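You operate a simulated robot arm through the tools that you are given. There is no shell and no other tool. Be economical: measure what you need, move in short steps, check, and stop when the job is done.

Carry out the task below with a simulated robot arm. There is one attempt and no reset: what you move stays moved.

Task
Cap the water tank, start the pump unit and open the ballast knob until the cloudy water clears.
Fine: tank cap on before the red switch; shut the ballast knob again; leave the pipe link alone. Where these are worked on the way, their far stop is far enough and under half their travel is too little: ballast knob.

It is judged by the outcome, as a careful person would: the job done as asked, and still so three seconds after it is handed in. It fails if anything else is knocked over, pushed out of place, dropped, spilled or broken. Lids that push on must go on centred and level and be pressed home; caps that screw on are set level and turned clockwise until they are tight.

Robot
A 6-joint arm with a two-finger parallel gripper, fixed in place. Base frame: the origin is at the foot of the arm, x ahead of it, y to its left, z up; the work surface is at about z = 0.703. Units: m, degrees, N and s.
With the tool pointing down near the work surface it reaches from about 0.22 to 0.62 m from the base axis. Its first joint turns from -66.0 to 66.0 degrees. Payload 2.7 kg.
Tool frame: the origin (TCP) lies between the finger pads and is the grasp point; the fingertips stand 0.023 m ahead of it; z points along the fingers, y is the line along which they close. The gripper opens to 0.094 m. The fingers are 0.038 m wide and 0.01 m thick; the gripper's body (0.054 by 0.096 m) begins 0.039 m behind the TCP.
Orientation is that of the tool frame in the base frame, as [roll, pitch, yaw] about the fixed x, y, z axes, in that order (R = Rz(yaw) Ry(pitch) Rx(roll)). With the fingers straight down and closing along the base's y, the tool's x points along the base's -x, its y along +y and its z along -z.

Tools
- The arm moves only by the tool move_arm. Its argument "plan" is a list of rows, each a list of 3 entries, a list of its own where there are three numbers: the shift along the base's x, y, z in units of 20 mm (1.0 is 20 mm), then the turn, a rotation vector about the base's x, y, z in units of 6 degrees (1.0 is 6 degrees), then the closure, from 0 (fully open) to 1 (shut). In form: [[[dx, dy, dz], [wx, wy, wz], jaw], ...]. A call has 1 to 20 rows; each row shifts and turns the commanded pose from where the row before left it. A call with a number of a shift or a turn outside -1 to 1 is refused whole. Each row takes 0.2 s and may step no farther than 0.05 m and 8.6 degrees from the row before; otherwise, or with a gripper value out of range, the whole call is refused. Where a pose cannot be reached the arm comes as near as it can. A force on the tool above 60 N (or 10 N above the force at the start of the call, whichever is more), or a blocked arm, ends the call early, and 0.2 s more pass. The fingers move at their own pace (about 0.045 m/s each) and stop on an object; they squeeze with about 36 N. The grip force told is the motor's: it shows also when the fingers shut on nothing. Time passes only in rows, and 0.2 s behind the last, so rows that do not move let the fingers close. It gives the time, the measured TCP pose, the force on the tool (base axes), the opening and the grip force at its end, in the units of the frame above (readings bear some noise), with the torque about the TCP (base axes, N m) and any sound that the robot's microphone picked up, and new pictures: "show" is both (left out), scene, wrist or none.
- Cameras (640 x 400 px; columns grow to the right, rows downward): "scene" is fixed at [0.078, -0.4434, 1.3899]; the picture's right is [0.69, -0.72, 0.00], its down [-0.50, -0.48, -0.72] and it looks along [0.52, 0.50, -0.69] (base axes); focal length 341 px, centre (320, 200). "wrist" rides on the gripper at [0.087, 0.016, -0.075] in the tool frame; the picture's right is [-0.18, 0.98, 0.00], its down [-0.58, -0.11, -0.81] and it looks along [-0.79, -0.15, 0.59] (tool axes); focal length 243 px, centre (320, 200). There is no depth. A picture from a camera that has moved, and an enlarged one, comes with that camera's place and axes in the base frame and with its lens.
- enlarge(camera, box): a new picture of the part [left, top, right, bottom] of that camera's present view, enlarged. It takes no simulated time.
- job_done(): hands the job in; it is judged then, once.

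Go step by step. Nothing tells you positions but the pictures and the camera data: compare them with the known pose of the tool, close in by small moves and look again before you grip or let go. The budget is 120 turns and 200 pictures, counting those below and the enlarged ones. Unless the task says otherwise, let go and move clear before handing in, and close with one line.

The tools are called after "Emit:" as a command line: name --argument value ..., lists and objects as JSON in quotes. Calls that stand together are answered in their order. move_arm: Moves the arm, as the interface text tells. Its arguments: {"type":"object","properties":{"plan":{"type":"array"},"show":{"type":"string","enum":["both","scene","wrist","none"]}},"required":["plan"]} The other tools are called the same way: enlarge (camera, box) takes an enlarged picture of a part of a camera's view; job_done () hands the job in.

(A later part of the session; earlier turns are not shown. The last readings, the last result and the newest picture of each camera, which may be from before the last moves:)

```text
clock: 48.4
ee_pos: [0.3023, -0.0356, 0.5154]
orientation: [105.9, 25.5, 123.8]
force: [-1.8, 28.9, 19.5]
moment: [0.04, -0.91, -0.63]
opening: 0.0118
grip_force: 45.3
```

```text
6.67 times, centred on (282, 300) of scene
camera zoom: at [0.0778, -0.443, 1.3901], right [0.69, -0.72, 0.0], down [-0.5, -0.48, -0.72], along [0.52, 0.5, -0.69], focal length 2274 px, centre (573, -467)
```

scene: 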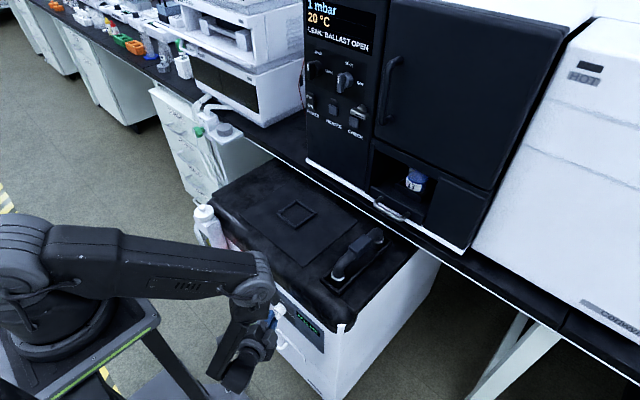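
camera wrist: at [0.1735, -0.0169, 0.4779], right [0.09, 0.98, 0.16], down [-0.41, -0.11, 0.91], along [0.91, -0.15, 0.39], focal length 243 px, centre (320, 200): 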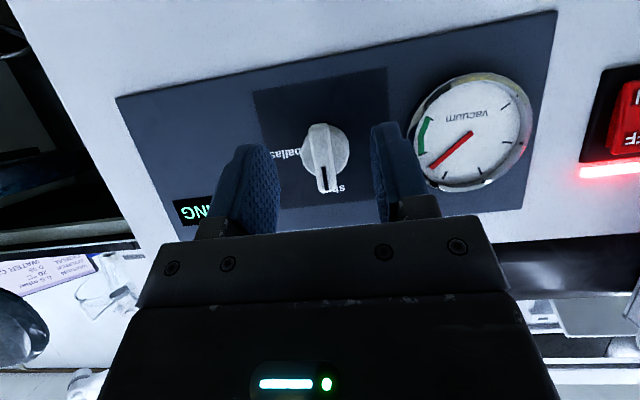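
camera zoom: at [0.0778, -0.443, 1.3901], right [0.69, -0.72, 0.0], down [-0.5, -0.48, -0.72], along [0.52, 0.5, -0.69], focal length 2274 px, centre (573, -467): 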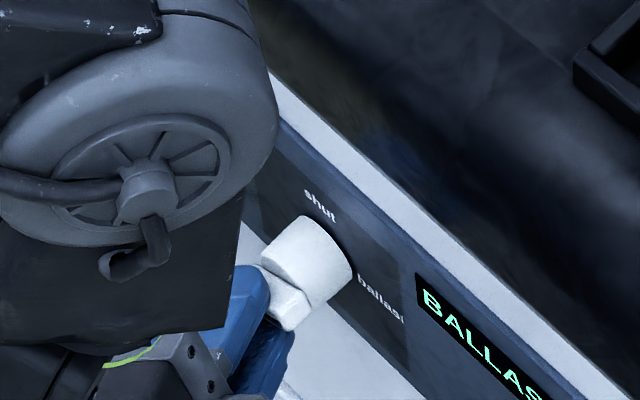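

The ballast is opening and the display says BALLAST. I'll ease the side load and turn further toward the stop.

Emit:
move_arm --plan '[[[0, 0.1, 0.05], [0.5, 0, 0], 1], [[0, 0.05, 0.05], [0.9, 0, 0], 1], [[0, 0, 0], [0.9, 0, 0], 1], [[0, 0, 0], [0.9, 0, 0], 1], [[0, 0, 0], [0.9, 0, 0], 1], [[0, 0, 0], [0, 0, 0], 1]]' --show "scene"

Emit:
enlarge --camera "scene" --box '[240, 270, 324, 330]'

Emit:
enlarge --camera "scene" --box '[300, 0, 400, 60]'

```text
clock: 49.0
ee_pos: [0.3027, -0.0389, 0.5172]
orientation: [103.9, 19.9, 122.2]
force: [3.9, -2.0, -9.9]
moment: [-0.08, -0.31, 0.35]
opening: 0.0117
grip_force: 44.3
out of reach, approached as far as the arm can: row 1, 2
stopped in row 2: the force on the tool passed its limit at 74 N (the readings are from after the stop); the commanded pose is now the measured one
```

scene: 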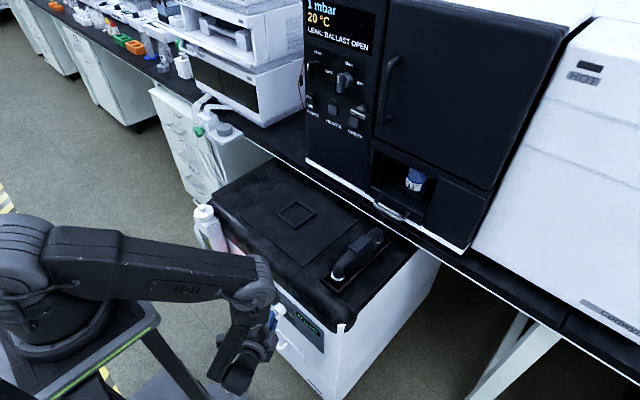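

```text
6.67 times, centred on (282, 300) of scene
camera zoom: at [0.0782, -0.4434, 1.3899], right [0.69, -0.72, 0.0], down [-0.5, -0.48, -0.72], along [0.52, 0.5, -0.69], focal length 2274 px, centre (573, -467)
```

zoom: 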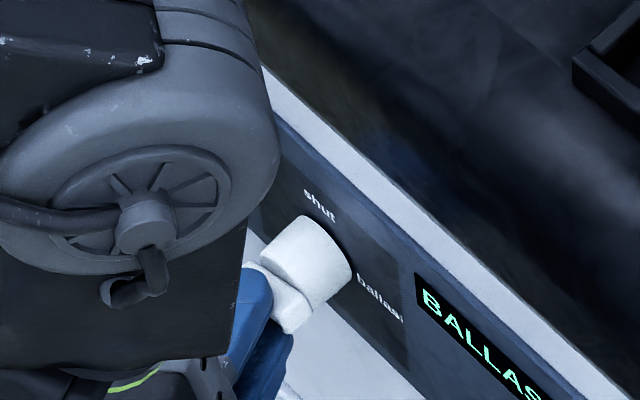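

```text
6.40 times, centred on (350, 30) of scene
camera zoom: at [0.0782, -0.4434, 1.3899], right [0.69, -0.72, 0.0], down [-0.5, -0.48, -0.72], along [0.52, 0.5, -0.69], focal length 2183 px, centre (128, 1288)
```

zoom: 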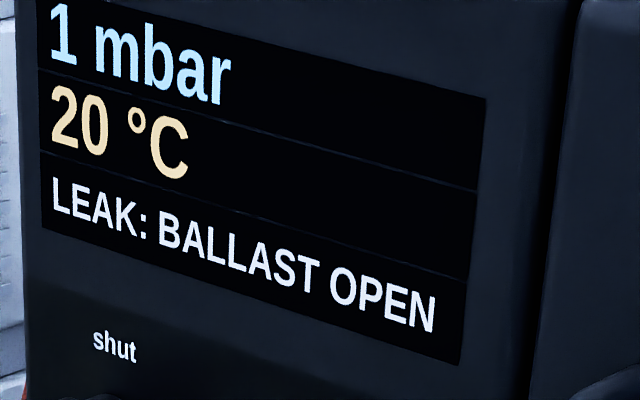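

The arm has hit its reach limit, but the knob is around 68° of turn, well past half. I'll hold there and wait, watching the tank window.

Emit:
move_arm --plan '[[[0, 0, 0], [0, 0, 0], 1], [[0, 0, 0], [0, 0, 0], 1], [[0, 0, 0], [0, 0, 0], 1], [[0, 0, 0], [0, 0, 0], 1], [[0, 0, 0], [0, 0, 0], 1], [[0, 0, 0], [0, 0, 0], 1], [[0, 0, 0], [0, 0, 0], 1], [[0, 0, 0], [0, 0, 0], 1], [[0, 0, 0], [0, 0, 0], 1], [[0, 0, 0], [0, 0, 0], 1]]' --show "wrist"

Emit:
enlarge --camera "scene" --box '[180, 195, 260, 275]'

Emit:
enlarge --camera "scene" --box '[260, 0, 400, 340]'

```text
clock: 51.2
ee_pos: [0.3025, -0.0388, 0.5175]
orientation: [103.8, 19.7, 122.1]
force: [11.5, -4.1, -21.6]
moment: [-0.09, -0.2, -0.1]
opening: 0.0118
grip_force: 44.3
camera wrist: at [0.1939, 0.0043, 0.5193], right [0.12, 0.25, 0.96], down [-0.41, -0.87, 0.28], along [0.9, -0.43, 0.0], focal length 243 px, centre (320, 200)
```

wrist: 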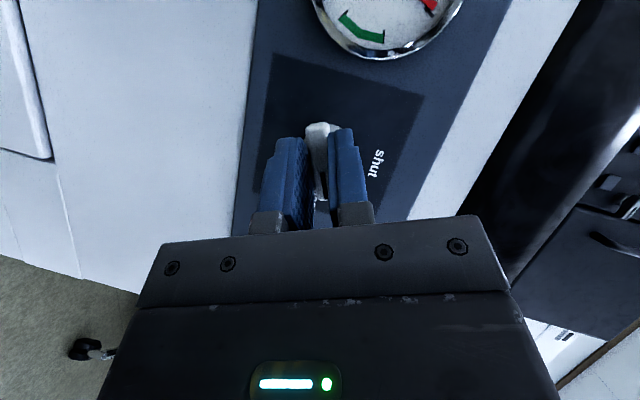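

```text
5.00 times, centred on (220, 235) of scene
camera zoom: at [0.0784, -0.4435, 1.3899], right [0.69, -0.72, 0.0], down [-0.5, -0.48, -0.72], along [0.52, 0.5, -0.69], focal length 1706 px, centre (820, 25)
```

zoom: 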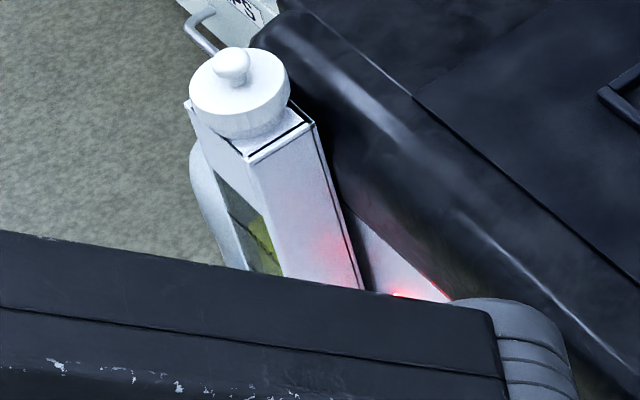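

```text
1.18 times, centred on (330, 170) of scene
camera zoom: at [0.0784, -0.4435, 1.3899], right [0.69, -0.72, 0.0], down [-0.5, -0.48, -0.72], along [0.52, 0.5, -0.69], focal length 401 px, centre (308, 235)
```

zoom: 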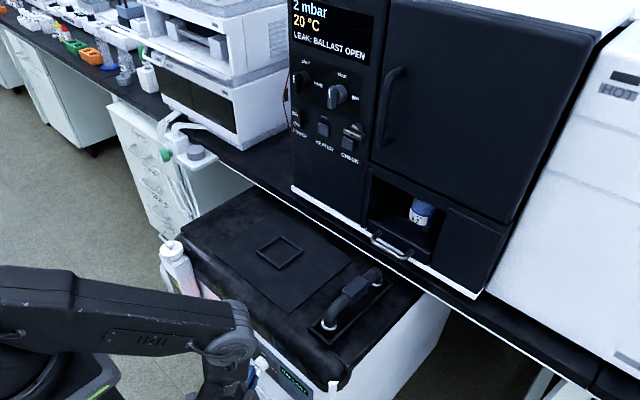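

The knob is about 72° open and the water is still tinted. I'll wait longer.

Emit:
move_arm --plan '[[[0, 0, 0], [0, 0, 0], 1], [[0, 0, 0], [0, 0, 0], 1], [[0, 0, 0], [0, 0, 0], 1], [[0, 0, 0], [0, 0, 0], 1], [[0, 0, 0], [0, 0, 0], 1], [[0, 0, 0], [0, 0, 0], 1], [[0, 0, 0], [0, 0, 0], 1], [[0, 0, 0], [0, 0, 0], 1], [[0, 0, 0], [0, 0, 0], 1], [[0, 0, 0], [0, 0, 0], 1], [[0, 0, 0], [0, 0, 0], 1], [[0, 0, 0], [0, 0, 0], 1], [[0, 0, 0], [0, 0, 0], 1], [[0, 0, 0], [0, 0, 0], 1], [[0, 0, 0], [0, 0, 0], 1], [[0, 0, 0], [0, 0, 0], 1], [[0, 0, 0], [0, 0, 0], 1], [[0, 0, 0], [0, 0, 0], 1], [[0, 0, 0], [0, 0, 0], 1], [[0, 0, 0], [0, 0, 0], 1]]' --show "scene"

Emit:
enlarge --camera "scene" --box '[180, 195, 260, 275]'

```text
clock: 55.4
ee_pos: [0.3013, -0.0391, 0.5167]
orientation: [103.9, 19.8, 122.2]
force: [5.7, -8.1, -23.2]
moment: [-0.12, -0.25, -0.25]
opening: 0.0117
grip_force: 45.0
```

scene: 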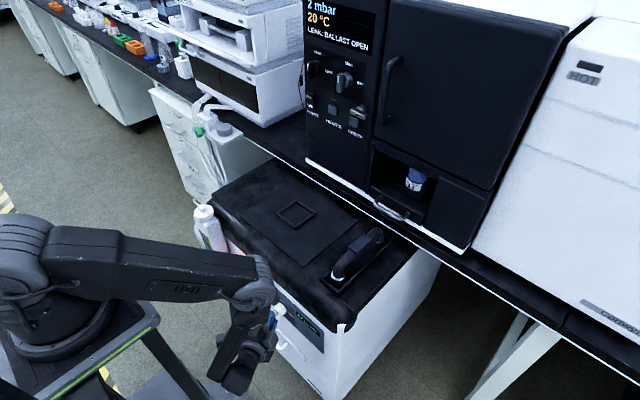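

```text
5.00 times, centred on (220, 235) of scene
camera zoom: at [0.0783, -0.4435, 1.3899], right [0.69, -0.72, 0.0], down [-0.5, -0.48, -0.72], along [0.52, 0.5, -0.69], focal length 1706 px, centre (820, 25)
```

zoom: 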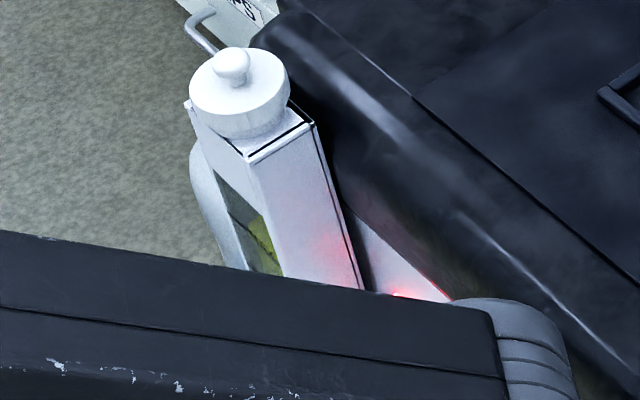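

Emit:
enlarge --camera "scene" --box '[218, 225, 242, 252]'

Emit:
move_arm --plan '[[[0, 0, 0], [0, 0, 0], 1], [[0, 0, 0], [0, 0, 0], 1], [[0, 0, 0], [0, 0, 0], 1], [[0, 0, 0], [0, 0, 0], 1], [[0, 0, 0], [0, 0, 0], 1], [[0, 0, 0], [0, 0, 0], 1], [[0, 0, 0], [0, 0, 0], 1], [[0, 0, 0], [0, 0, 0], 1], [[0, 0, 0], [0, 0, 0], 1], [[0, 0, 0], [0, 0, 0], 1], [[0, 0, 0], [0, 0, 0], 1], [[0, 0, 0], [0, 0, 0], 1], [[0, 0, 0], [0, 0, 0], 1], [[0, 0, 0], [0, 0, 0], 1], [[0, 0, 0], [0, 0, 0], 1], [[0, 0, 0], [0, 0, 0], 1], [[0, 0, 0], [0, 0, 0], 1], [[0, 0, 0], [0, 0, 0], 1], [[0, 0, 0], [0, 0, 0], 1], [[0, 0, 0], [0, 0, 0], 1]]' --show "none"

Emit:
enlarge --camera "scene" --box '[218, 225, 242, 252]'

Emit:
enlarge --camera "scene" --box '[300, 0, 400, 60]'

```text
14.81 times, centred on (230, 238) of scene
camera zoom: at [0.0783, -0.4435, 1.3899], right [0.69, -0.72, 0.0], down [-0.5, -0.48, -0.72], along [0.52, 0.5, -0.69], focal length 5053 px, centre (1653, -370)
```

zoom: 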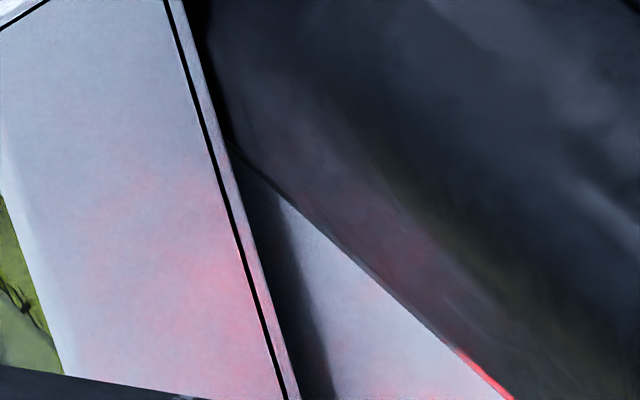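

```text
clock: 59.6
ee_pos: [0.3013, -0.0373, 0.5167]
orientation: [103.8, 19.9, 122.1]
force: [2.3, -7.5, -21.9]
moment: [-0.1, -0.18, -0.26]
opening: 0.0119
grip_force: 44.7
```

```text
14.81 times, centred on (230, 238) of scene
camera zoom: at [0.0783, -0.4435, 1.3899], right [0.69, -0.72, 0.0], down [-0.5, -0.48, -0.72], along [0.52, 0.5, -0.69], focal length 5053 px, centre (1653, -370)
```

zoom: 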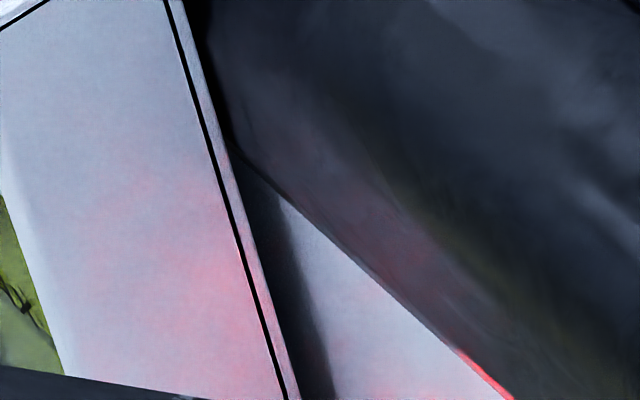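

```text
6.40 times, centred on (350, 30) of scene
camera zoom: at [0.0783, -0.4435, 1.3899], right [0.69, -0.72, 0.0], down [-0.5, -0.48, -0.72], along [0.52, 0.5, -0.69], focal length 2183 px, centre (128, 1288)
```

zoom: 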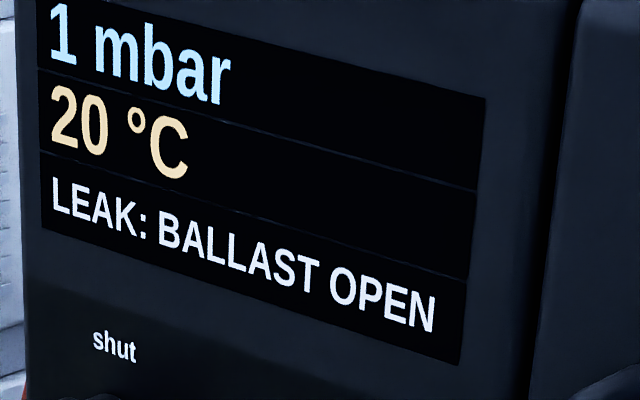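

Emit:
enlarge --camera "scene" --box '[212, 225, 236, 252]'

Emit:
enlarge --camera "scene" --box '[260, 290, 330, 350]'

Emit:
enlarge --camera "wrist" --box '[240, 80, 440, 230]'

```text
14.81 times, centred on (224, 238) of scene
camera zoom: at [0.0783, -0.4435, 1.3899], right [0.69, -0.72, 0.0], down [-0.5, -0.48, -0.72], along [0.52, 0.5, -0.69], focal length 5053 px, centre (1742, -370)
```

zoom: 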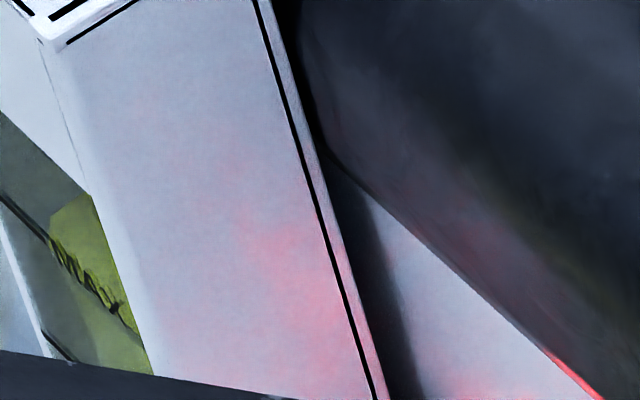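

```text
6.67 times, centred on (295, 320) of scene
camera zoom: at [0.0783, -0.4435, 1.3899], right [0.69, -0.72, 0.0], down [-0.5, -0.48, -0.72], along [0.52, 0.5, -0.69], focal length 2274 px, centre (487, -600)
```

zoom: 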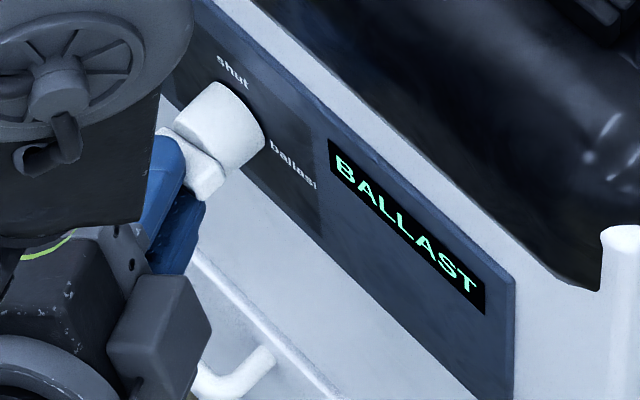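

```text
2.67 times, centred on (340, 155) of wrist
camera zoom: at [0.1936, 0.0045, 0.5193], right [0.12, 0.25, 0.96], down [-0.41, -0.87, 0.28], along [0.9, -0.43, 0.0], focal length 647 px, centre (267, 320)
```

zoom: 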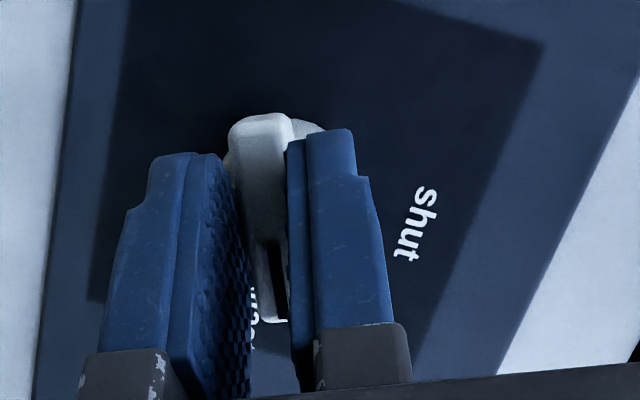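

BALLAST mode is on, so I'll keep waiting for the water to clear.

Emit:
move_arm --plan '[[[0, 0, 0], [0, 0, 0], 1], [[0, 0, 0], [0, 0, 0], 1], [[0, 0, 0], [0, 0, 0], 1], [[0, 0, 0], [0, 0, 0], 1], [[0, 0, 0], [0, 0, 0], 1], [[0, 0, 0], [0, 0, 0], 1], [[0, 0, 0], [0, 0, 0], 1], [[0, 0, 0], [0, 0, 0], 1], [[0, 0, 0], [0, 0, 0], 1], [[0, 0, 0], [0, 0, 0], 1], [[0, 0, 0], [0, 0, 0], 1], [[0, 0, 0], [0, 0, 0], 1], [[0, 0, 0], [0, 0, 0], 1], [[0, 0, 0], [0, 0, 0], 1], [[0, 0, 0], [0, 0, 0], 1], [[0, 0, 0], [0, 0, 0], 1], [[0, 0, 0], [0, 0, 0], 1], [[0, 0, 0], [0, 0, 0], 1], [[0, 0, 0], [0, 0, 0], 1], [[0, 0, 0], [0, 0, 0], 1]]' --show "none"

Emit:
move_arm --plan '[[[0, 0, 0], [0, 0, 0], 1], [[0, 0, 0], [0, 0, 0], 1], [[0, 0, 0], [0, 0, 0], 1], [[0, 0, 0], [0, 0, 0], 1], [[0, 0, 0], [0, 0, 0], 1], [[0, 0, 0], [0, 0, 0], 1], [[0, 0, 0], [0, 0, 0], 1], [[0, 0, 0], [0, 0, 0], 1], [[0, 0, 0], [0, 0, 0], 1], [[0, 0, 0], [0, 0, 0], 1], [[0, 0, 0], [0, 0, 0], 1], [[0, 0, 0], [0, 0, 0], 1], [[0, 0, 0], [0, 0, 0], 1], [[0, 0, 0], [0, 0, 0], 1], [[0, 0, 0], [0, 0, 0], 1], [[0, 0, 0], [0, 0, 0], 1], [[0, 0, 0], [0, 0, 0], 1], [[0, 0, 0], [0, 0, 0], 1], [[0, 0, 0], [0, 0, 0], 1], [[0, 0, 0], [0, 0, 0], 1]]' --show "scene"

Emit:
enlarge --camera "scene" --box '[212, 225, 236, 252]'

```text
clock: 63.8
ee_pos: [0.3022, -0.0379, 0.5167]
orientation: [103.8, 19.8, 122.2]
force: [1.3, -6.2, -22.6]
moment: [-0.1, -0.27, -0.29]
opening: 0.0118
grip_force: 44.8
```

```text
clock: 68.0
ee_pos: [0.3015, -0.0384, 0.5166]
orientation: [103.9, 19.7, 122.1]
force: [0.3, -6.5, -21.2]
moment: [-0.09, -0.15, -0.2]
opening: 0.0117
grip_force: 45.3
```

scene: 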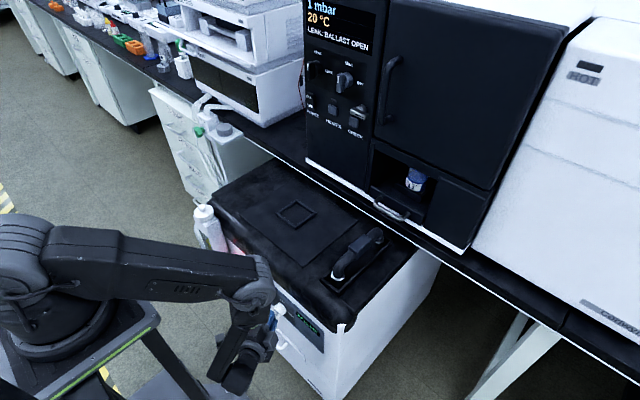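

```text
14.81 times, centred on (224, 238) of scene
camera zoom: at [0.0782, -0.4435, 1.3899], right [0.69, -0.72, 0.0], down [-0.5, -0.48, -0.72], along [0.52, 0.5, -0.69], focal length 5053 px, centre (1742, -370)
```

zoom: 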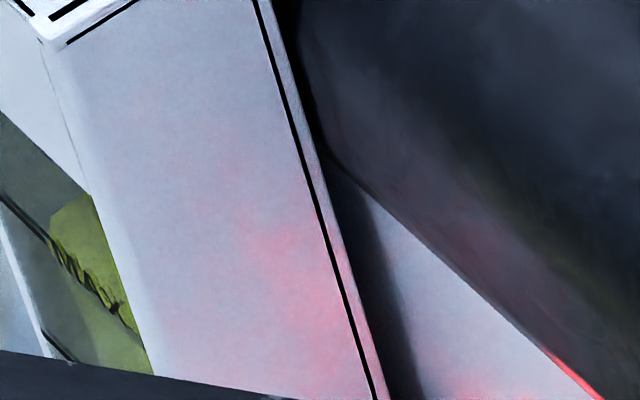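

There's no visible change yet and the elbow hides part of the window. I'll release the knob, back straight off, and look properly at the knob and tank.

Emit:
move_arm --plan '[[[0, 0, 0], [0, 0, 0], 0.6], [[0, 0, 0], [0, 0, 0], 0.6], [[-0.5, 0, 0], [0, 0, 0], 0.6], [[-1, 0, 0], [0, 0, 0], 0.6], [[-1, 0, 0], [0, 0, 0], 0.6]]'

Emit:
enlarge --camera "wrist" --box '[240, 80, 440, 230]'

Emit:
enlarge --camera "scene" --box '[180, 195, 260, 275]'

```text
clock: 69.2
ee_pos: [0.2669, -0.0524, 0.5309]
orientation: [103.0, 22.1, 122.0]
force: [0.5, -0.7, 0.5]
moment: [0.03, 0.03, 0.05]
opening: 0.0374
grip_force: 0.0
out of reach, approached as far as the arm can: row 3, 4, 5
camera wrist: at [0.1595, -0.0106, 0.5285], right [0.09, 0.28, 0.96], down [-0.42, -0.86, 0.29], along [0.91, -0.42, 0.04], focal length 243 px, centre (320, 200)
```

scene: 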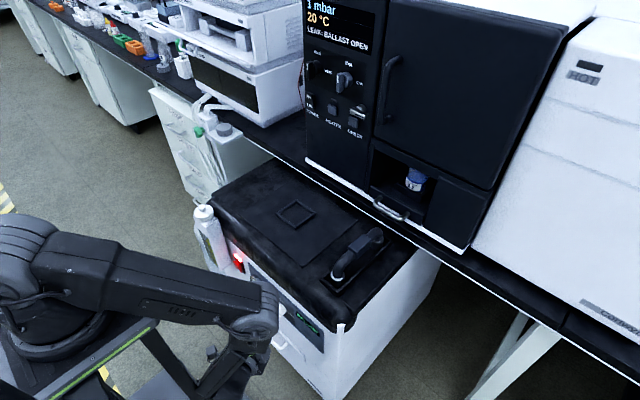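
wrist: 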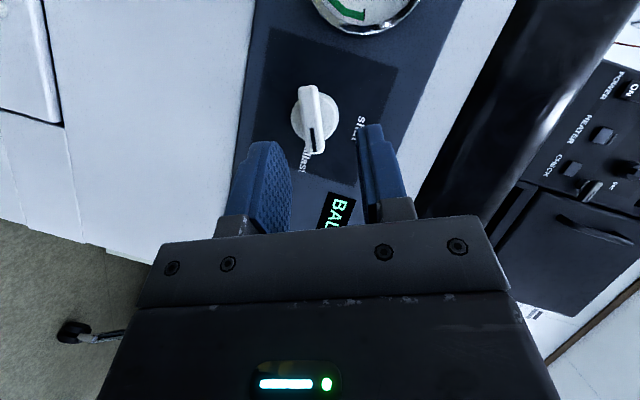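

```text
2.67 times, centred on (340, 155) of wrist
camera zoom: at [0.1595, -0.0106, 0.5285], right [0.09, 0.28, 0.96], down [-0.42, -0.86, 0.29], along [0.91, -0.42, 0.04], focal length 647 px, centre (267, 320)
```

zoom: 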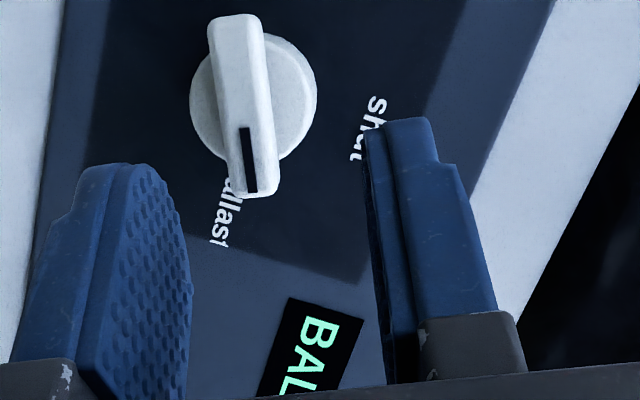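

```text
5.00 times, centred on (220, 235) of scene
camera zoom: at [0.0793, -0.4442, 1.3896], right [0.69, -0.72, 0.0], down [-0.5, -0.48, -0.72], along [0.52, 0.5, -0.69], focal length 1706 px, centre (820, 25)
```

zoom: 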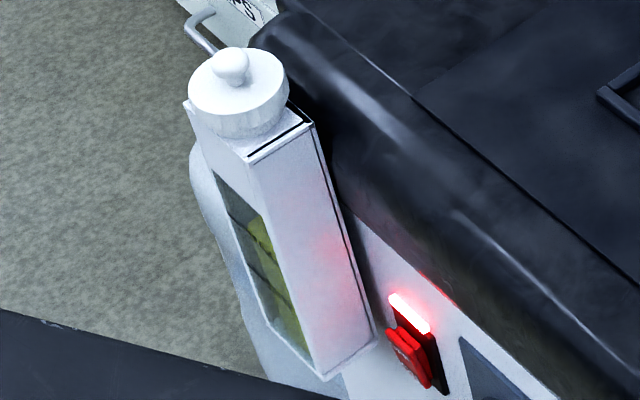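

The knob stays around 70° open. I'll wait with the tank window in view and compare.

Emit:
move_arm --plan '[[[0, 0, 0], [0, 0, 0], 0.6], [[0, 0, 0], [0, 0, 0], 0.6], [[0, 0, 0], [0, 0, 0], 0.6], [[0, 0, 0], [0, 0, 0], 0.6], [[0, 0, 0], [0, 0, 0], 0.6], [[0, 0, 0], [0, 0, 0], 0.6], [[0, 0, 0], [0, 0, 0], 0.6], [[0, 0, 0], [0, 0, 0], 0.6], [[0, 0, 0], [0, 0, 0], 0.6], [[0, 0, 0], [0, 0, 0], 0.6], [[0, 0, 0], [0, 0, 0], 0.6], [[0, 0, 0], [0, 0, 0], 0.6], [[0, 0, 0], [0, 0, 0], 0.6], [[0, 0, 0], [0, 0, 0], 0.6], [[0, 0, 0], [0, 0, 0], 0.6], [[0, 0, 0], [0, 0, 0], 0.6], [[0, 0, 0], [0, 0, 0], 0.6], [[0, 0, 0], [0, 0, 0], 0.6], [[0, 0, 0], [0, 0, 0], 0.6], [[0, 0, 0], [0, 0, 0], 0.6]]' --show "none"

Emit:
move_arm --plan '[[[0, 0, 0], [0, 0, 0], 0.6], [[0, 0, 0], [0, 0, 0], 0.6], [[0, 0, 0], [0, 0, 0], 0.6], [[0, 0, 0], [0, 0, 0], 0.6], [[0, 0, 0], [0, 0, 0], 0.6], [[0, 0, 0], [0, 0, 0], 0.6], [[0, 0, 0], [0, 0, 0], 0.6], [[0, 0, 0], [0, 0, 0], 0.6], [[0, 0, 0], [0, 0, 0], 0.6], [[0, 0, 0], [0, 0, 0], 0.6], [[0, 0, 0], [0, 0, 0], 0.6], [[0, 0, 0], [0, 0, 0], 0.6], [[0, 0, 0], [0, 0, 0], 0.6], [[0, 0, 0], [0, 0, 0], 0.6], [[0, 0, 0], [0, 0, 0], 0.6], [[0, 0, 0], [0, 0, 0], 0.6], [[0, 0, 0], [0, 0, 0], 0.6], [[0, 0, 0], [0, 0, 0], 0.6], [[0, 0, 0], [0, 0, 0], 0.6], [[0, 0, 0], [0, 0, 0], 0.6]]' --show "none"

Emit:
enlarge --camera "scene" --box '[180, 195, 260, 275]'

Emit:
enlarge --camera "scene" --box '[240, 0, 400, 340]'

```text
clock: 73.4
ee_pos: [0.2673, -0.0527, 0.5318]
orientation: [103.1, 22.0, 121.9]
force: [-0.4, -0.1, 0.6]
moment: [-0.03, 0.01, 0.0]
opening: 0.0378
grip_force: 0.0
```

```text
clock: 77.6
ee_pos: [0.2681, -0.0524, 0.532]
orientation: [103.1, 22.0, 122.0]
force: [0.5, 0.3, 0.2]
moment: [0.0, -0.01, 0.06]
opening: 0.0377
grip_force: 0.1
```

```text
5.00 times, centred on (220, 235) of scene
camera zoom: at [0.0787, -0.4448, 1.3894], right [0.69, -0.72, 0.0], down [-0.5, -0.48, -0.72], along [0.52, 0.5, -0.69], focal length 1706 px, centre (820, 25)
```

zoom: 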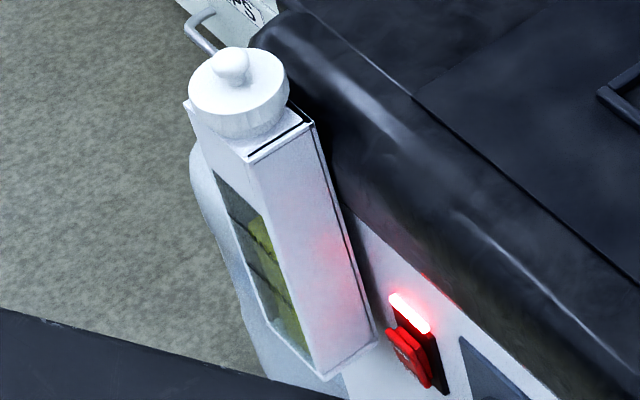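

```text
1.18 times, centred on (320, 170) of scene
camera zoom: at [0.0787, -0.4448, 1.3894], right [0.69, -0.72, 0.0], down [-0.5, -0.48, -0.72], along [0.52, 0.5, -0.69], focal length 401 px, centre (320, 235)
```

zoom: 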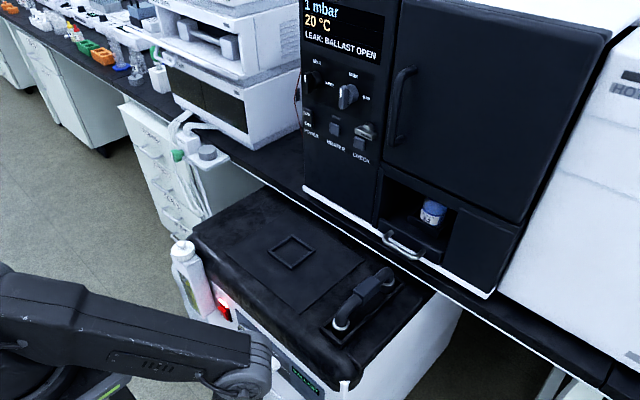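

Emit:
enlarge --camera "scene" --box '[218, 228, 246, 274]'

```text
8.70 times, centred on (232, 251) of scene
camera zoom: at [0.0787, -0.4448, 1.3894], right [0.69, -0.72, 0.0], down [-0.5, -0.48, -0.72], along [0.52, 0.5, -0.69], focal length 2966 px, centre (1085, -244)
```

zoom: 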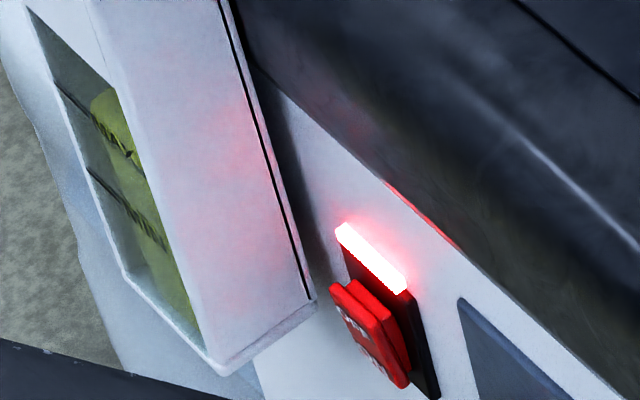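

I'll keep waiting; closing from this position is straightforward afterwards.

Emit:
move_arm --plan '[[[0, 0, 0], [0, 0, 0], 0.6], [[0, 0, 0], [0, 0, 0], 0.6], [[0, 0, 0], [0, 0, 0], 0.6], [[0, 0, 0], [0, 0, 0], 0.6], [[0, 0, 0], [0, 0, 0], 0.6], [[0, 0, 0], [0, 0, 0], 0.6], [[0, 0, 0], [0, 0, 0], 0.6], [[0, 0, 0], [0, 0, 0], 0.6], [[0, 0, 0], [0, 0, 0], 0.6], [[0, 0, 0], [0, 0, 0], 0.6], [[0, 0, 0], [0, 0, 0], 0.6], [[0, 0, 0], [0, 0, 0], 0.6], [[0, 0, 0], [0, 0, 0], 0.6], [[0, 0, 0], [0, 0, 0], 0.6], [[0, 0, 0], [0, 0, 0], 0.6], [[0, 0, 0], [0, 0, 0], 0.6], [[0, 0, 0], [0, 0, 0], 0.6], [[0, 0, 0], [0, 0, 0], 0.6], [[0, 0, 0], [0, 0, 0], 0.6], [[0, 0, 0], [0, 0, 0], 0.6]]' --show "none"

Emit:
move_arm --plan '[[[0, 0, 0], [0, 0, 0], 0.6], [[0, 0, 0], [0, 0, 0], 0.6], [[0, 0, 0], [0, 0, 0], 0.6], [[0, 0, 0], [0, 0, 0], 0.6], [[0, 0, 0], [0, 0, 0], 0.6], [[0, 0, 0], [0, 0, 0], 0.6], [[0, 0, 0], [0, 0, 0], 0.6], [[0, 0, 0], [0, 0, 0], 0.6], [[0, 0, 0], [0, 0, 0], 0.6], [[0, 0, 0], [0, 0, 0], 0.6], [[0, 0, 0], [0, 0, 0], 0.6], [[0, 0, 0], [0, 0, 0], 0.6], [[0, 0, 0], [0, 0, 0], 0.6], [[0, 0, 0], [0, 0, 0], 0.6], [[0, 0, 0], [0, 0, 0], 0.6], [[0, 0, 0], [0, 0, 0], 0.6], [[0, 0, 0], [0, 0, 0], 0.6], [[0, 0, 0], [0, 0, 0], 0.6], [[0, 0, 0], [0, 0, 0], 0.6], [[0, 0, 0], [0, 0, 0], 0.6]]' --show "none"

Emit:
move_arm --plan '[[[0, 0, 0], [0, 0, 0], 0.6], [[0, 0, 0], [0, 0, 0], 0.6], [[0, 0, 0], [0, 0, 0], 0.6], [[0, 0, 0], [0, 0, 0], 0.6], [[0, 0, 0], [0, 0, 0], 0.6], [[0, 0, 0], [0, 0, 0], 0.6], [[0, 0, 0], [0, 0, 0], 0.6], [[0, 0, 0], [0, 0, 0], 0.6], [[0, 0, 0], [0, 0, 0], 0.6], [[0, 0, 0], [0, 0, 0], 0.6], [[0, 0, 0], [0, 0, 0], 0.6], [[0, 0, 0], [0, 0, 0], 0.6], [[0, 0, 0], [0, 0, 0], 0.6], [[0, 0, 0], [0, 0, 0], 0.6], [[0, 0, 0], [0, 0, 0], 0.6], [[0, 0, 0], [0, 0, 0], 0.6], [[0, 0, 0], [0, 0, 0], 0.6], [[0, 0, 0], [0, 0, 0], 0.6], [[0, 0, 0], [0, 0, 0], 0.6], [[0, 0, 0], [0, 0, 0], 0.6]]' --show "none"

Emit:
enlarge --camera "scene" --box '[218, 228, 246, 274]'

```text
clock: 81.8
ee_pos: [0.2671, -0.0513, 0.5322]
orientation: [103.1, 21.9, 121.9]
force: [0.0, -0.1, -0.2]
moment: [0.02, 0.0, 0.0]
opening: 0.0375
grip_force: 0.0
```

```text
clock: 86.0
ee_pos: [0.267, -0.0531, 0.5307]
orientation: [103.1, 22.1, 122.0]
force: [-1.6, 0.5, -0.1]
moment: [0.01, 0.0, 0.0]
opening: 0.0375
grip_force: 0.0
```

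```text
clock: 90.2
ee_pos: [0.2674, -0.0527, 0.5313]
orientation: [103.2, 21.9, 122.1]
force: [-0.5, 0.0, -0.3]
moment: [-0.04, -0.04, -0.02]
opening: 0.0377
grip_force: 0.0
```

```text
8.70 times, centred on (232, 251) of scene
camera zoom: at [0.0787, -0.4448, 1.3894], right [0.69, -0.72, 0.0], down [-0.5, -0.48, -0.72], along [0.52, 0.5, -0.69], focal length 2966 px, centre (1085, -244)
```

zoom: 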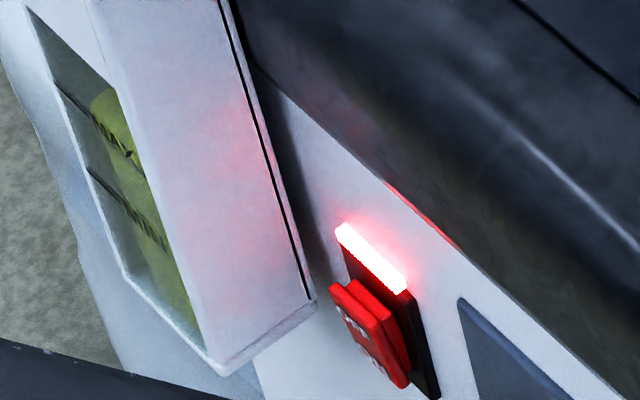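

The window looks unchanged. I'll return to the normal orientation so the wrist camera can look straight at the tank window.

Emit:
move_arm --plan '[[[-0.2, 0.1, 0.2], [-1, 0, 0], 0.6], [[-0.2, 0.1, 0.2], [-1, 0, 0], 0.6], [[-0.2, 0.1, 0.2], [-1, 0, 0], 0.6], [[-0.2, 0.1, 0.2], [-1, 0, 0], 0.6], [[-0.2, 0.2, 0.2], [-1, 0, 0], 0.6], [[-0.2, 0.2, 0.2], [-1, 0, 0], 0.6], [[0, 0.5, 0.2], [-1, 0, 0], 0.6], [[0, 0.8, 0], [-1, 0, 0], 0.6], [[0, 1, 0], [-1, 0, 0], 0.6], [[0, 1, 0], [-1, 0, 0], 0.6], [[0, 1, 0], [-0.5, 0, 0], 0.6], [[0, 1, 0], [0, 0, 0], 0.6], [[0, 1, 0], [0, 0, 0], 0.6], [[0, 1, 0], [0, 0, 0], 0.6]]'

```text
clock: 92.2
ee_pos: [0.2182, 0.0211, 0.5378]
orientation: [145.3, 45.8, 153.0]
force: [102.4, -38.0, -16.0]
moment: [-0.68, -2.53, 1.53]
opening: 0.0376
grip_force: 0.0
stopped in row 10: the force on the tool passed its limit at 139 N (the readings are from after the stop); the commanded pose is now the measured one
camera wrist: at [0.1049, 0.0453, 0.5246], right [0.13, 0.84, 0.52], down [-0.27, -0.48, 0.84], along [0.95, -0.25, 0.17], focal length 243 px, centre (320, 200)
```

scene: 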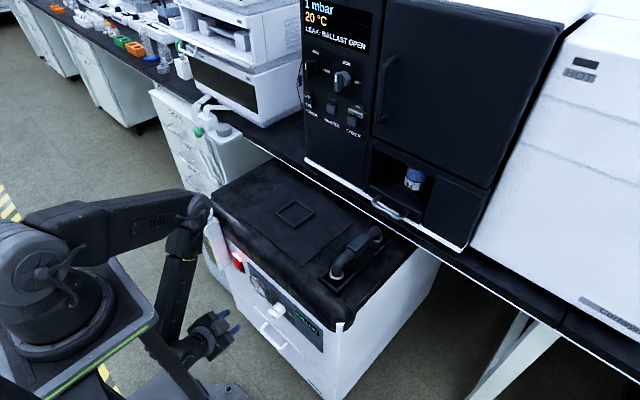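
wrist: 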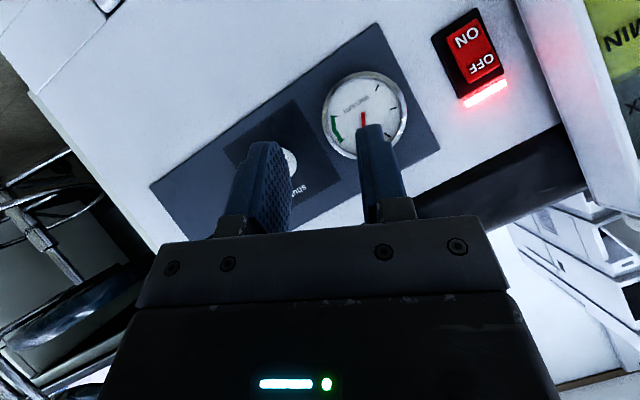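

The gripper's back bumped the robot's own stand. I'll move forward and up to get clear.

Emit:
move_arm --plan '[[[0.5, 0, 0], [0, 0, 0], 0.6], [[0.7, 0, 0.3], [0, 0, 0], 0.6], [[0.5, 0, 0.5], [0, 0, 0], 0.6]]'

```text
clock: 93.0
ee_pos: [0.2503, 0.0278, 0.553]
orientation: [146.7, 45.8, 154.6]
force: [0.5, 1.0, 0.1]
moment: [0.03, 0.03, -0.05]
opening: 0.0376
grip_force: 0.1
camera wrist: at [0.1385, 0.05, 0.5398], right [0.12, 0.85, 0.51], down [-0.26, -0.47, 0.84], along [0.96, -0.23, 0.17], focal length 243 px, centre (320, 200)
```

scene: 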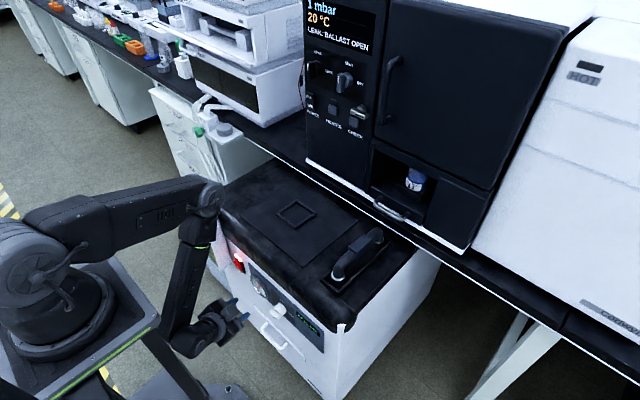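
wrist: 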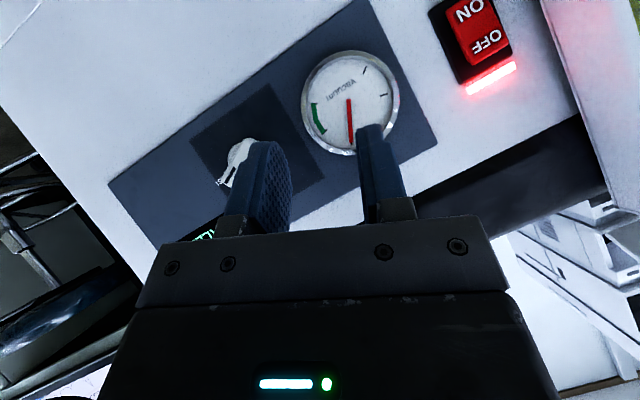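

Emit:
move_arm --plan '[[[0, 0.8, 0.5], [-1, 0, 0], 0.6], [[0, 0.8, 0.5], [-1, 0, 0], 0.6], [[0, 0.8, 0.5], [-1, 0, 0], 0.6], [[0, 0.8, 0.5], [-1, 0, 0], 0.6], [[0, 0.8, 0.5], [-1, 0, 0], 0.6], [[0, 0.8, 0.3], [0, 0, 0], 0.6], [[0, 0.8, 0.3], [0, 0, 0], 0.6], [[0, 0.8, 0.3], [0, 0, 0], 0.6]]'

```text
clock: 93.7
ee_pos: [0.2354, -0.0032, 0.5454]
orientation: [159.3, 42.8, 154.7]
force: [0.0, -0.4, -0.5]
moment: [0.02, -0.01, 0.04]
opening: 0.0375
grip_force: 0.2
stopped in row 3: the arm was blocked; the commanded pose is now the measured one
camera wrist: at [0.1268, 0.0363, 0.5422], right [0.3, 0.87, 0.38], down [-0.22, -0.33, 0.92], along [0.93, -0.36, 0.09], focal length 243 px, centre (320, 200)
```

scene: 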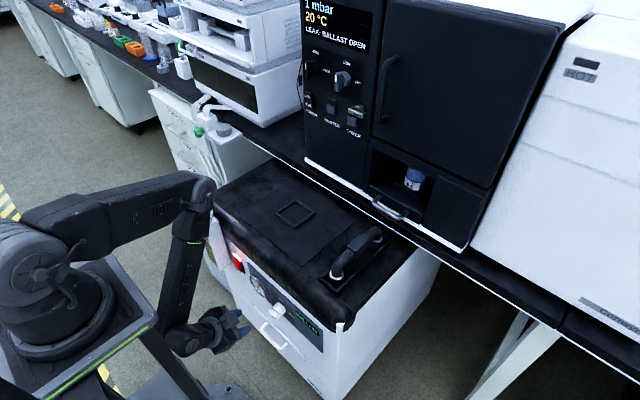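
wrist: 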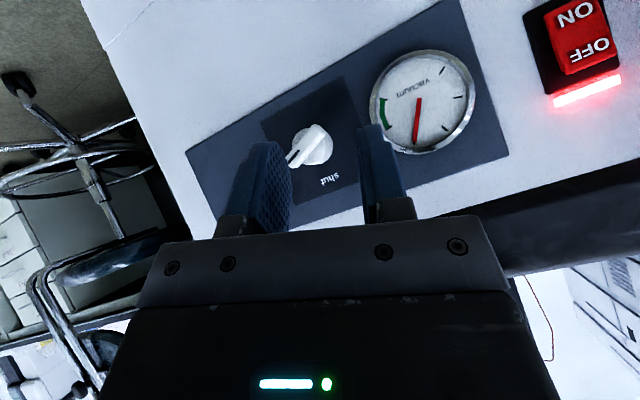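

The wrist is catching the stand on the way back. I'll go forward and up first, then unroll the tool there.

Emit:
move_arm --plan '[[[0.6, -0.5, 0.5], [0, 0, 0], 0.6], [[0.6, -0.5, 0.7], [0, 0, 0], 0.6], [[0.6, 0, 0.7], [0, 0, 0], 0.6], [[0, 0, 0], [-0.8, 0, 0], 0.6], [[0, 0, 0], [-0.8, 0, 0], 0.6], [[0, 0, 0], [-0.8, 0, 0], 0.6]]'

```text
clock: 95.1
ee_pos: [0.2715, -0.02, 0.5862]
orientation: [-179.9, 48.0, 170.0]
force: [1.0, 0.2, -1.0]
moment: [-0.02, 0.0, 0.0]
opening: 0.0377
grip_force: 0.1
camera wrist: at [0.1622, 0.0172, 0.5716], right [0.29, 0.95, 0.14], down [-0.22, -0.07, 0.97], along [0.93, -0.32, 0.19], focal length 243 px, centre (320, 200)
```

scene: 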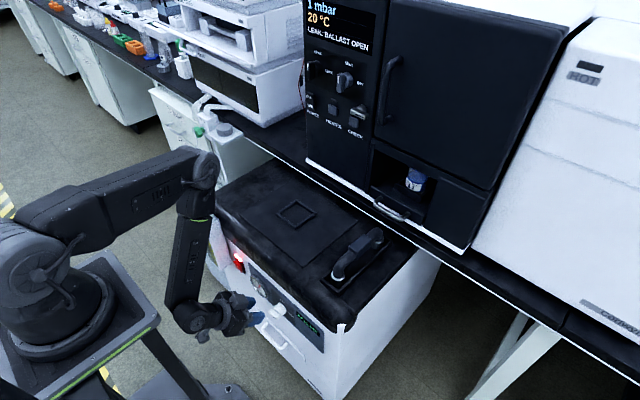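
wrist: 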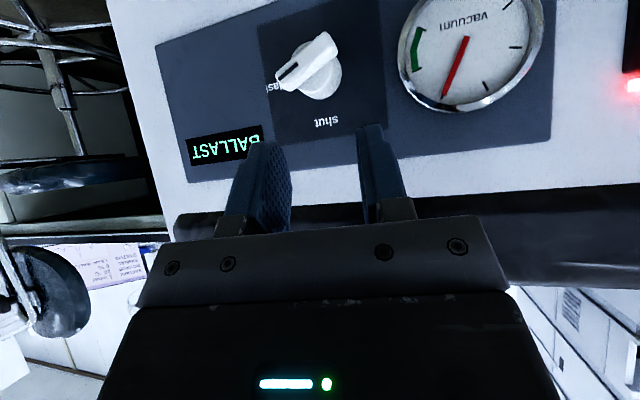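

The arm is clear and nearly in normal orientation; the knob reads about 65° open. I'll move over to look at the tank window.

Emit:
move_arm --plan '[[[-0.2, 1, 0.4], [0, 0, 0.8], 0.6], [[-0.2, 1, 0.4], [0, 0, 0.8], 0.6], [[0, 1, 0.2], [0, 0, 0], 0.6], [[0, 1, 0], [0, 0, 0], 0.6], [[0, 1, 0], [0, 0, 0], 0.6], [[0, 1, 0], [0, 0, 0], 0.6], [[0, 1, 0], [0, 0, 0], 0.6], [[0, 1, 0], [0, 0, 0], 0.6]]'

Emit:
enlarge --camera "wrist" --box '[360, 0, 640, 230]'

```text
clock: 96.9
ee_pos: [0.264, 0.1418, 0.6068]
orientation: [-179.9, 48.0, 179.6]
force: [0.1, 0.3, -0.2]
moment: [-0.01, 0.01, -0.04]
opening: 0.0375
grip_force: 0.0
camera wrist: at [0.1505, 0.1587, 0.5918], right [0.13, 0.98, 0.14], down [-0.21, -0.11, 0.97], along [0.97, -0.16, 0.19], focal length 243 px, centre (320, 200)
```

scene: 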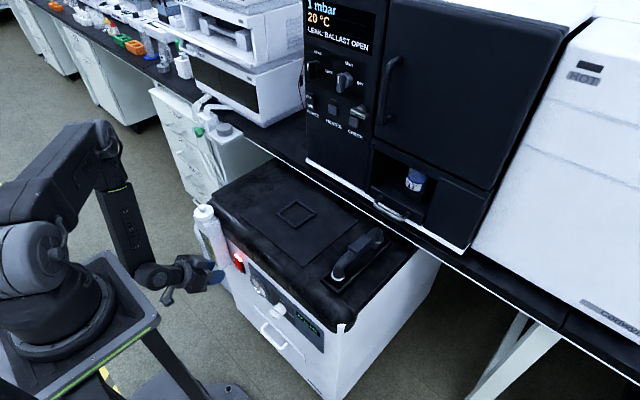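
wrist: 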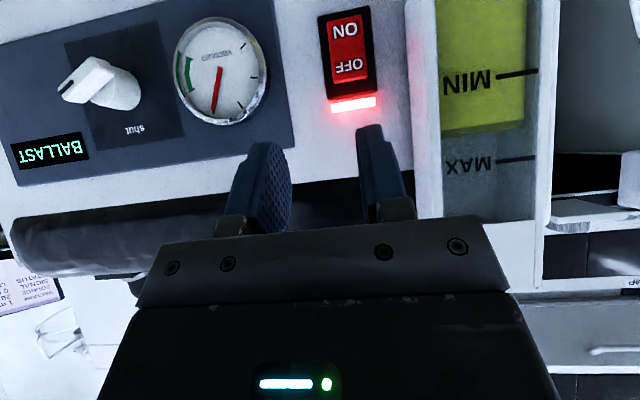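

```text
1.74 times, centred on (500, 115) of wrist
camera zoom: at [0.1505, 0.1587, 0.5918], right [0.13, 0.98, 0.14], down [-0.21, -0.11, 0.97], along [0.97, -0.16, 0.19], focal length 422 px, centre (7, 348)
```

zoom: 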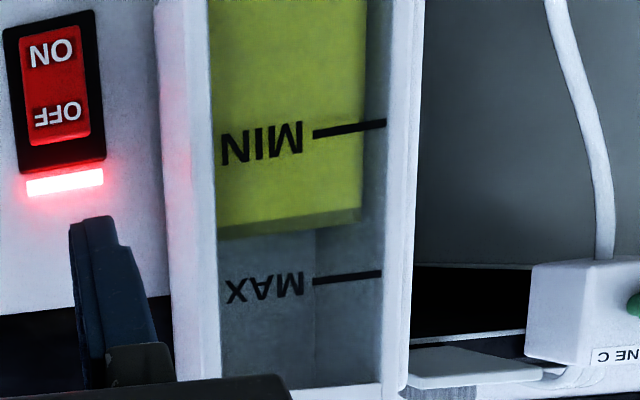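

The window looks different now, with yellow reaching well below MIN. I'll lower a bit to see the whole window.

Emit:
move_arm --plan '[[[0, 0.3, -0.8], [0, 0, 0], 0.6], [[0, 0.2, -0.8], [0, 0, 0], 0.6], [[0, 0, -0.6], [0, 0, 0], 0.6]]' --show "none"

Emit:
enlarge --camera "wrist" --box '[330, 0, 610, 230]'

```text
clock: 97.7
ee_pos: [0.2642, 0.1506, 0.5619]
orientation: [179.8, 47.9, 179.4]
force: [1.1, -0.3, -0.6]
moment: [-0.03, -0.02, 0.02]
opening: 0.0374
grip_force: 0.0
```

```text
1.74 times, centred on (470, 115) of wrist
camera zoom: at [0.1504, 0.1687, 0.5474], right [0.13, 0.98, 0.14], down [-0.21, -0.11, 0.97], along [0.97, -0.16, 0.19], focal length 422 px, centre (59, 348)
```

zoom: 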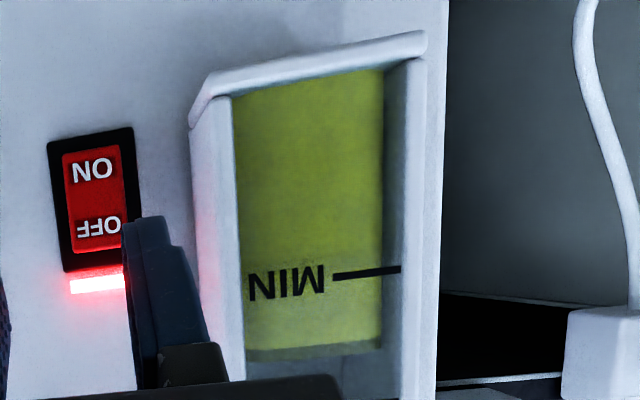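

The cloudy layer at the bottom of the tank is gone and the water is clear throughout. Now I'll shut the ballast knob, so I'll go back in front of it with the tool rolled about 36°.

Emit:
move_arm --plan '[[[0, -1, 0.2], [0, -0.5, 0], 0.6], [[0, -1, 0.2], [0, -0.5, 0], 0.6], [[0, -1, 0.2], [0, -0.5, 0], 0.6], [[0, -1, 0], [0, -0.5, 0], 0.5], [[0, -1, 0], [0, 0, 0], 0.4], [[0, -1, 0], [0, 0, 0], 0.35], [[0, -1, 0], [0, 0, 0], 0.35], [[0, -1, 0], [0, 0, 0], 0.35], [[0.1, -1, 0], [0, 0, 0], 0.35], [[0.1, -0.3, 0], [0.7, 0, 0], 0.35], [[0, 0, 0], [0.9, 0, 0], 0.35], [[0, 0, 0], [0.9, 0, 0], 0.35], [[0, 0, 0], [0.9, 0, 0], 0.35], [[0, 0, 0], [0.9, 0, 0], 0.35], [[0, 0, 0], [0.9, 0, 0], 0.35], [[0, 0, 0], [0.9, 0, 0], 0.35]]'

Emit:
enlarge --camera "wrist" --box '[220, 60, 440, 230]'

```text
clock: 101.1
ee_pos: [0.2691, -0.0353, 0.5734]
orientation: [124.1, 43.7, 133.8]
force: [-0.1, -0.5, -0.7]
moment: [-0.02, 0.0, -0.01]
opening: 0.0612
grip_force: 0.1
camera wrist: at [0.1595, 0.0013, 0.5539], right [0.1, 0.69, 0.72], down [-0.41, -0.63, 0.66], along [0.91, -0.36, 0.22], focal length 243 px, centre (320, 200)
```

scene: 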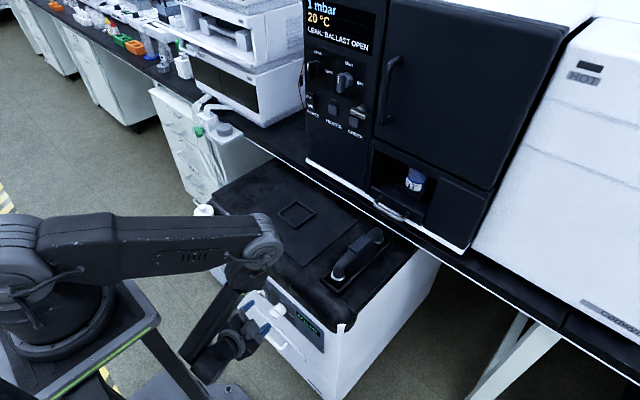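
wrist: 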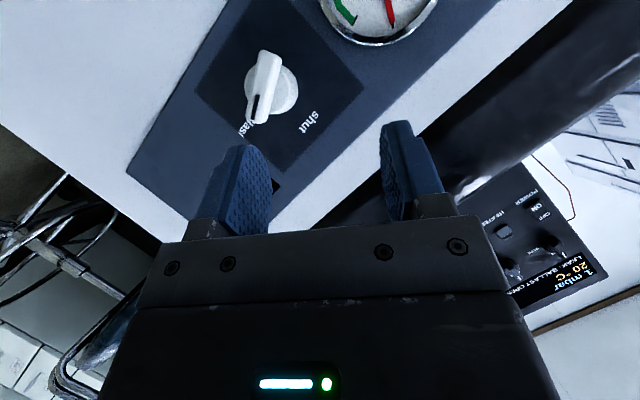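

```text
2.35 times, centred on (330, 145) of wrist
camera zoom: at [0.1595, 0.0013, 0.5539], right [0.1, 0.69, 0.72], down [-0.41, -0.63, 0.66], along [0.91, -0.36, 0.22], focal length 571 px, centre (296, 329)
```

zoom: 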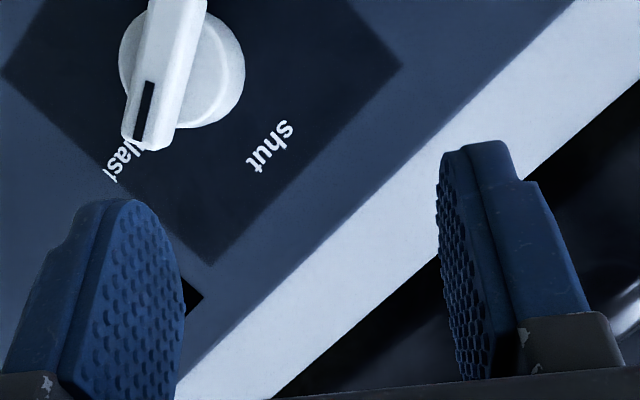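

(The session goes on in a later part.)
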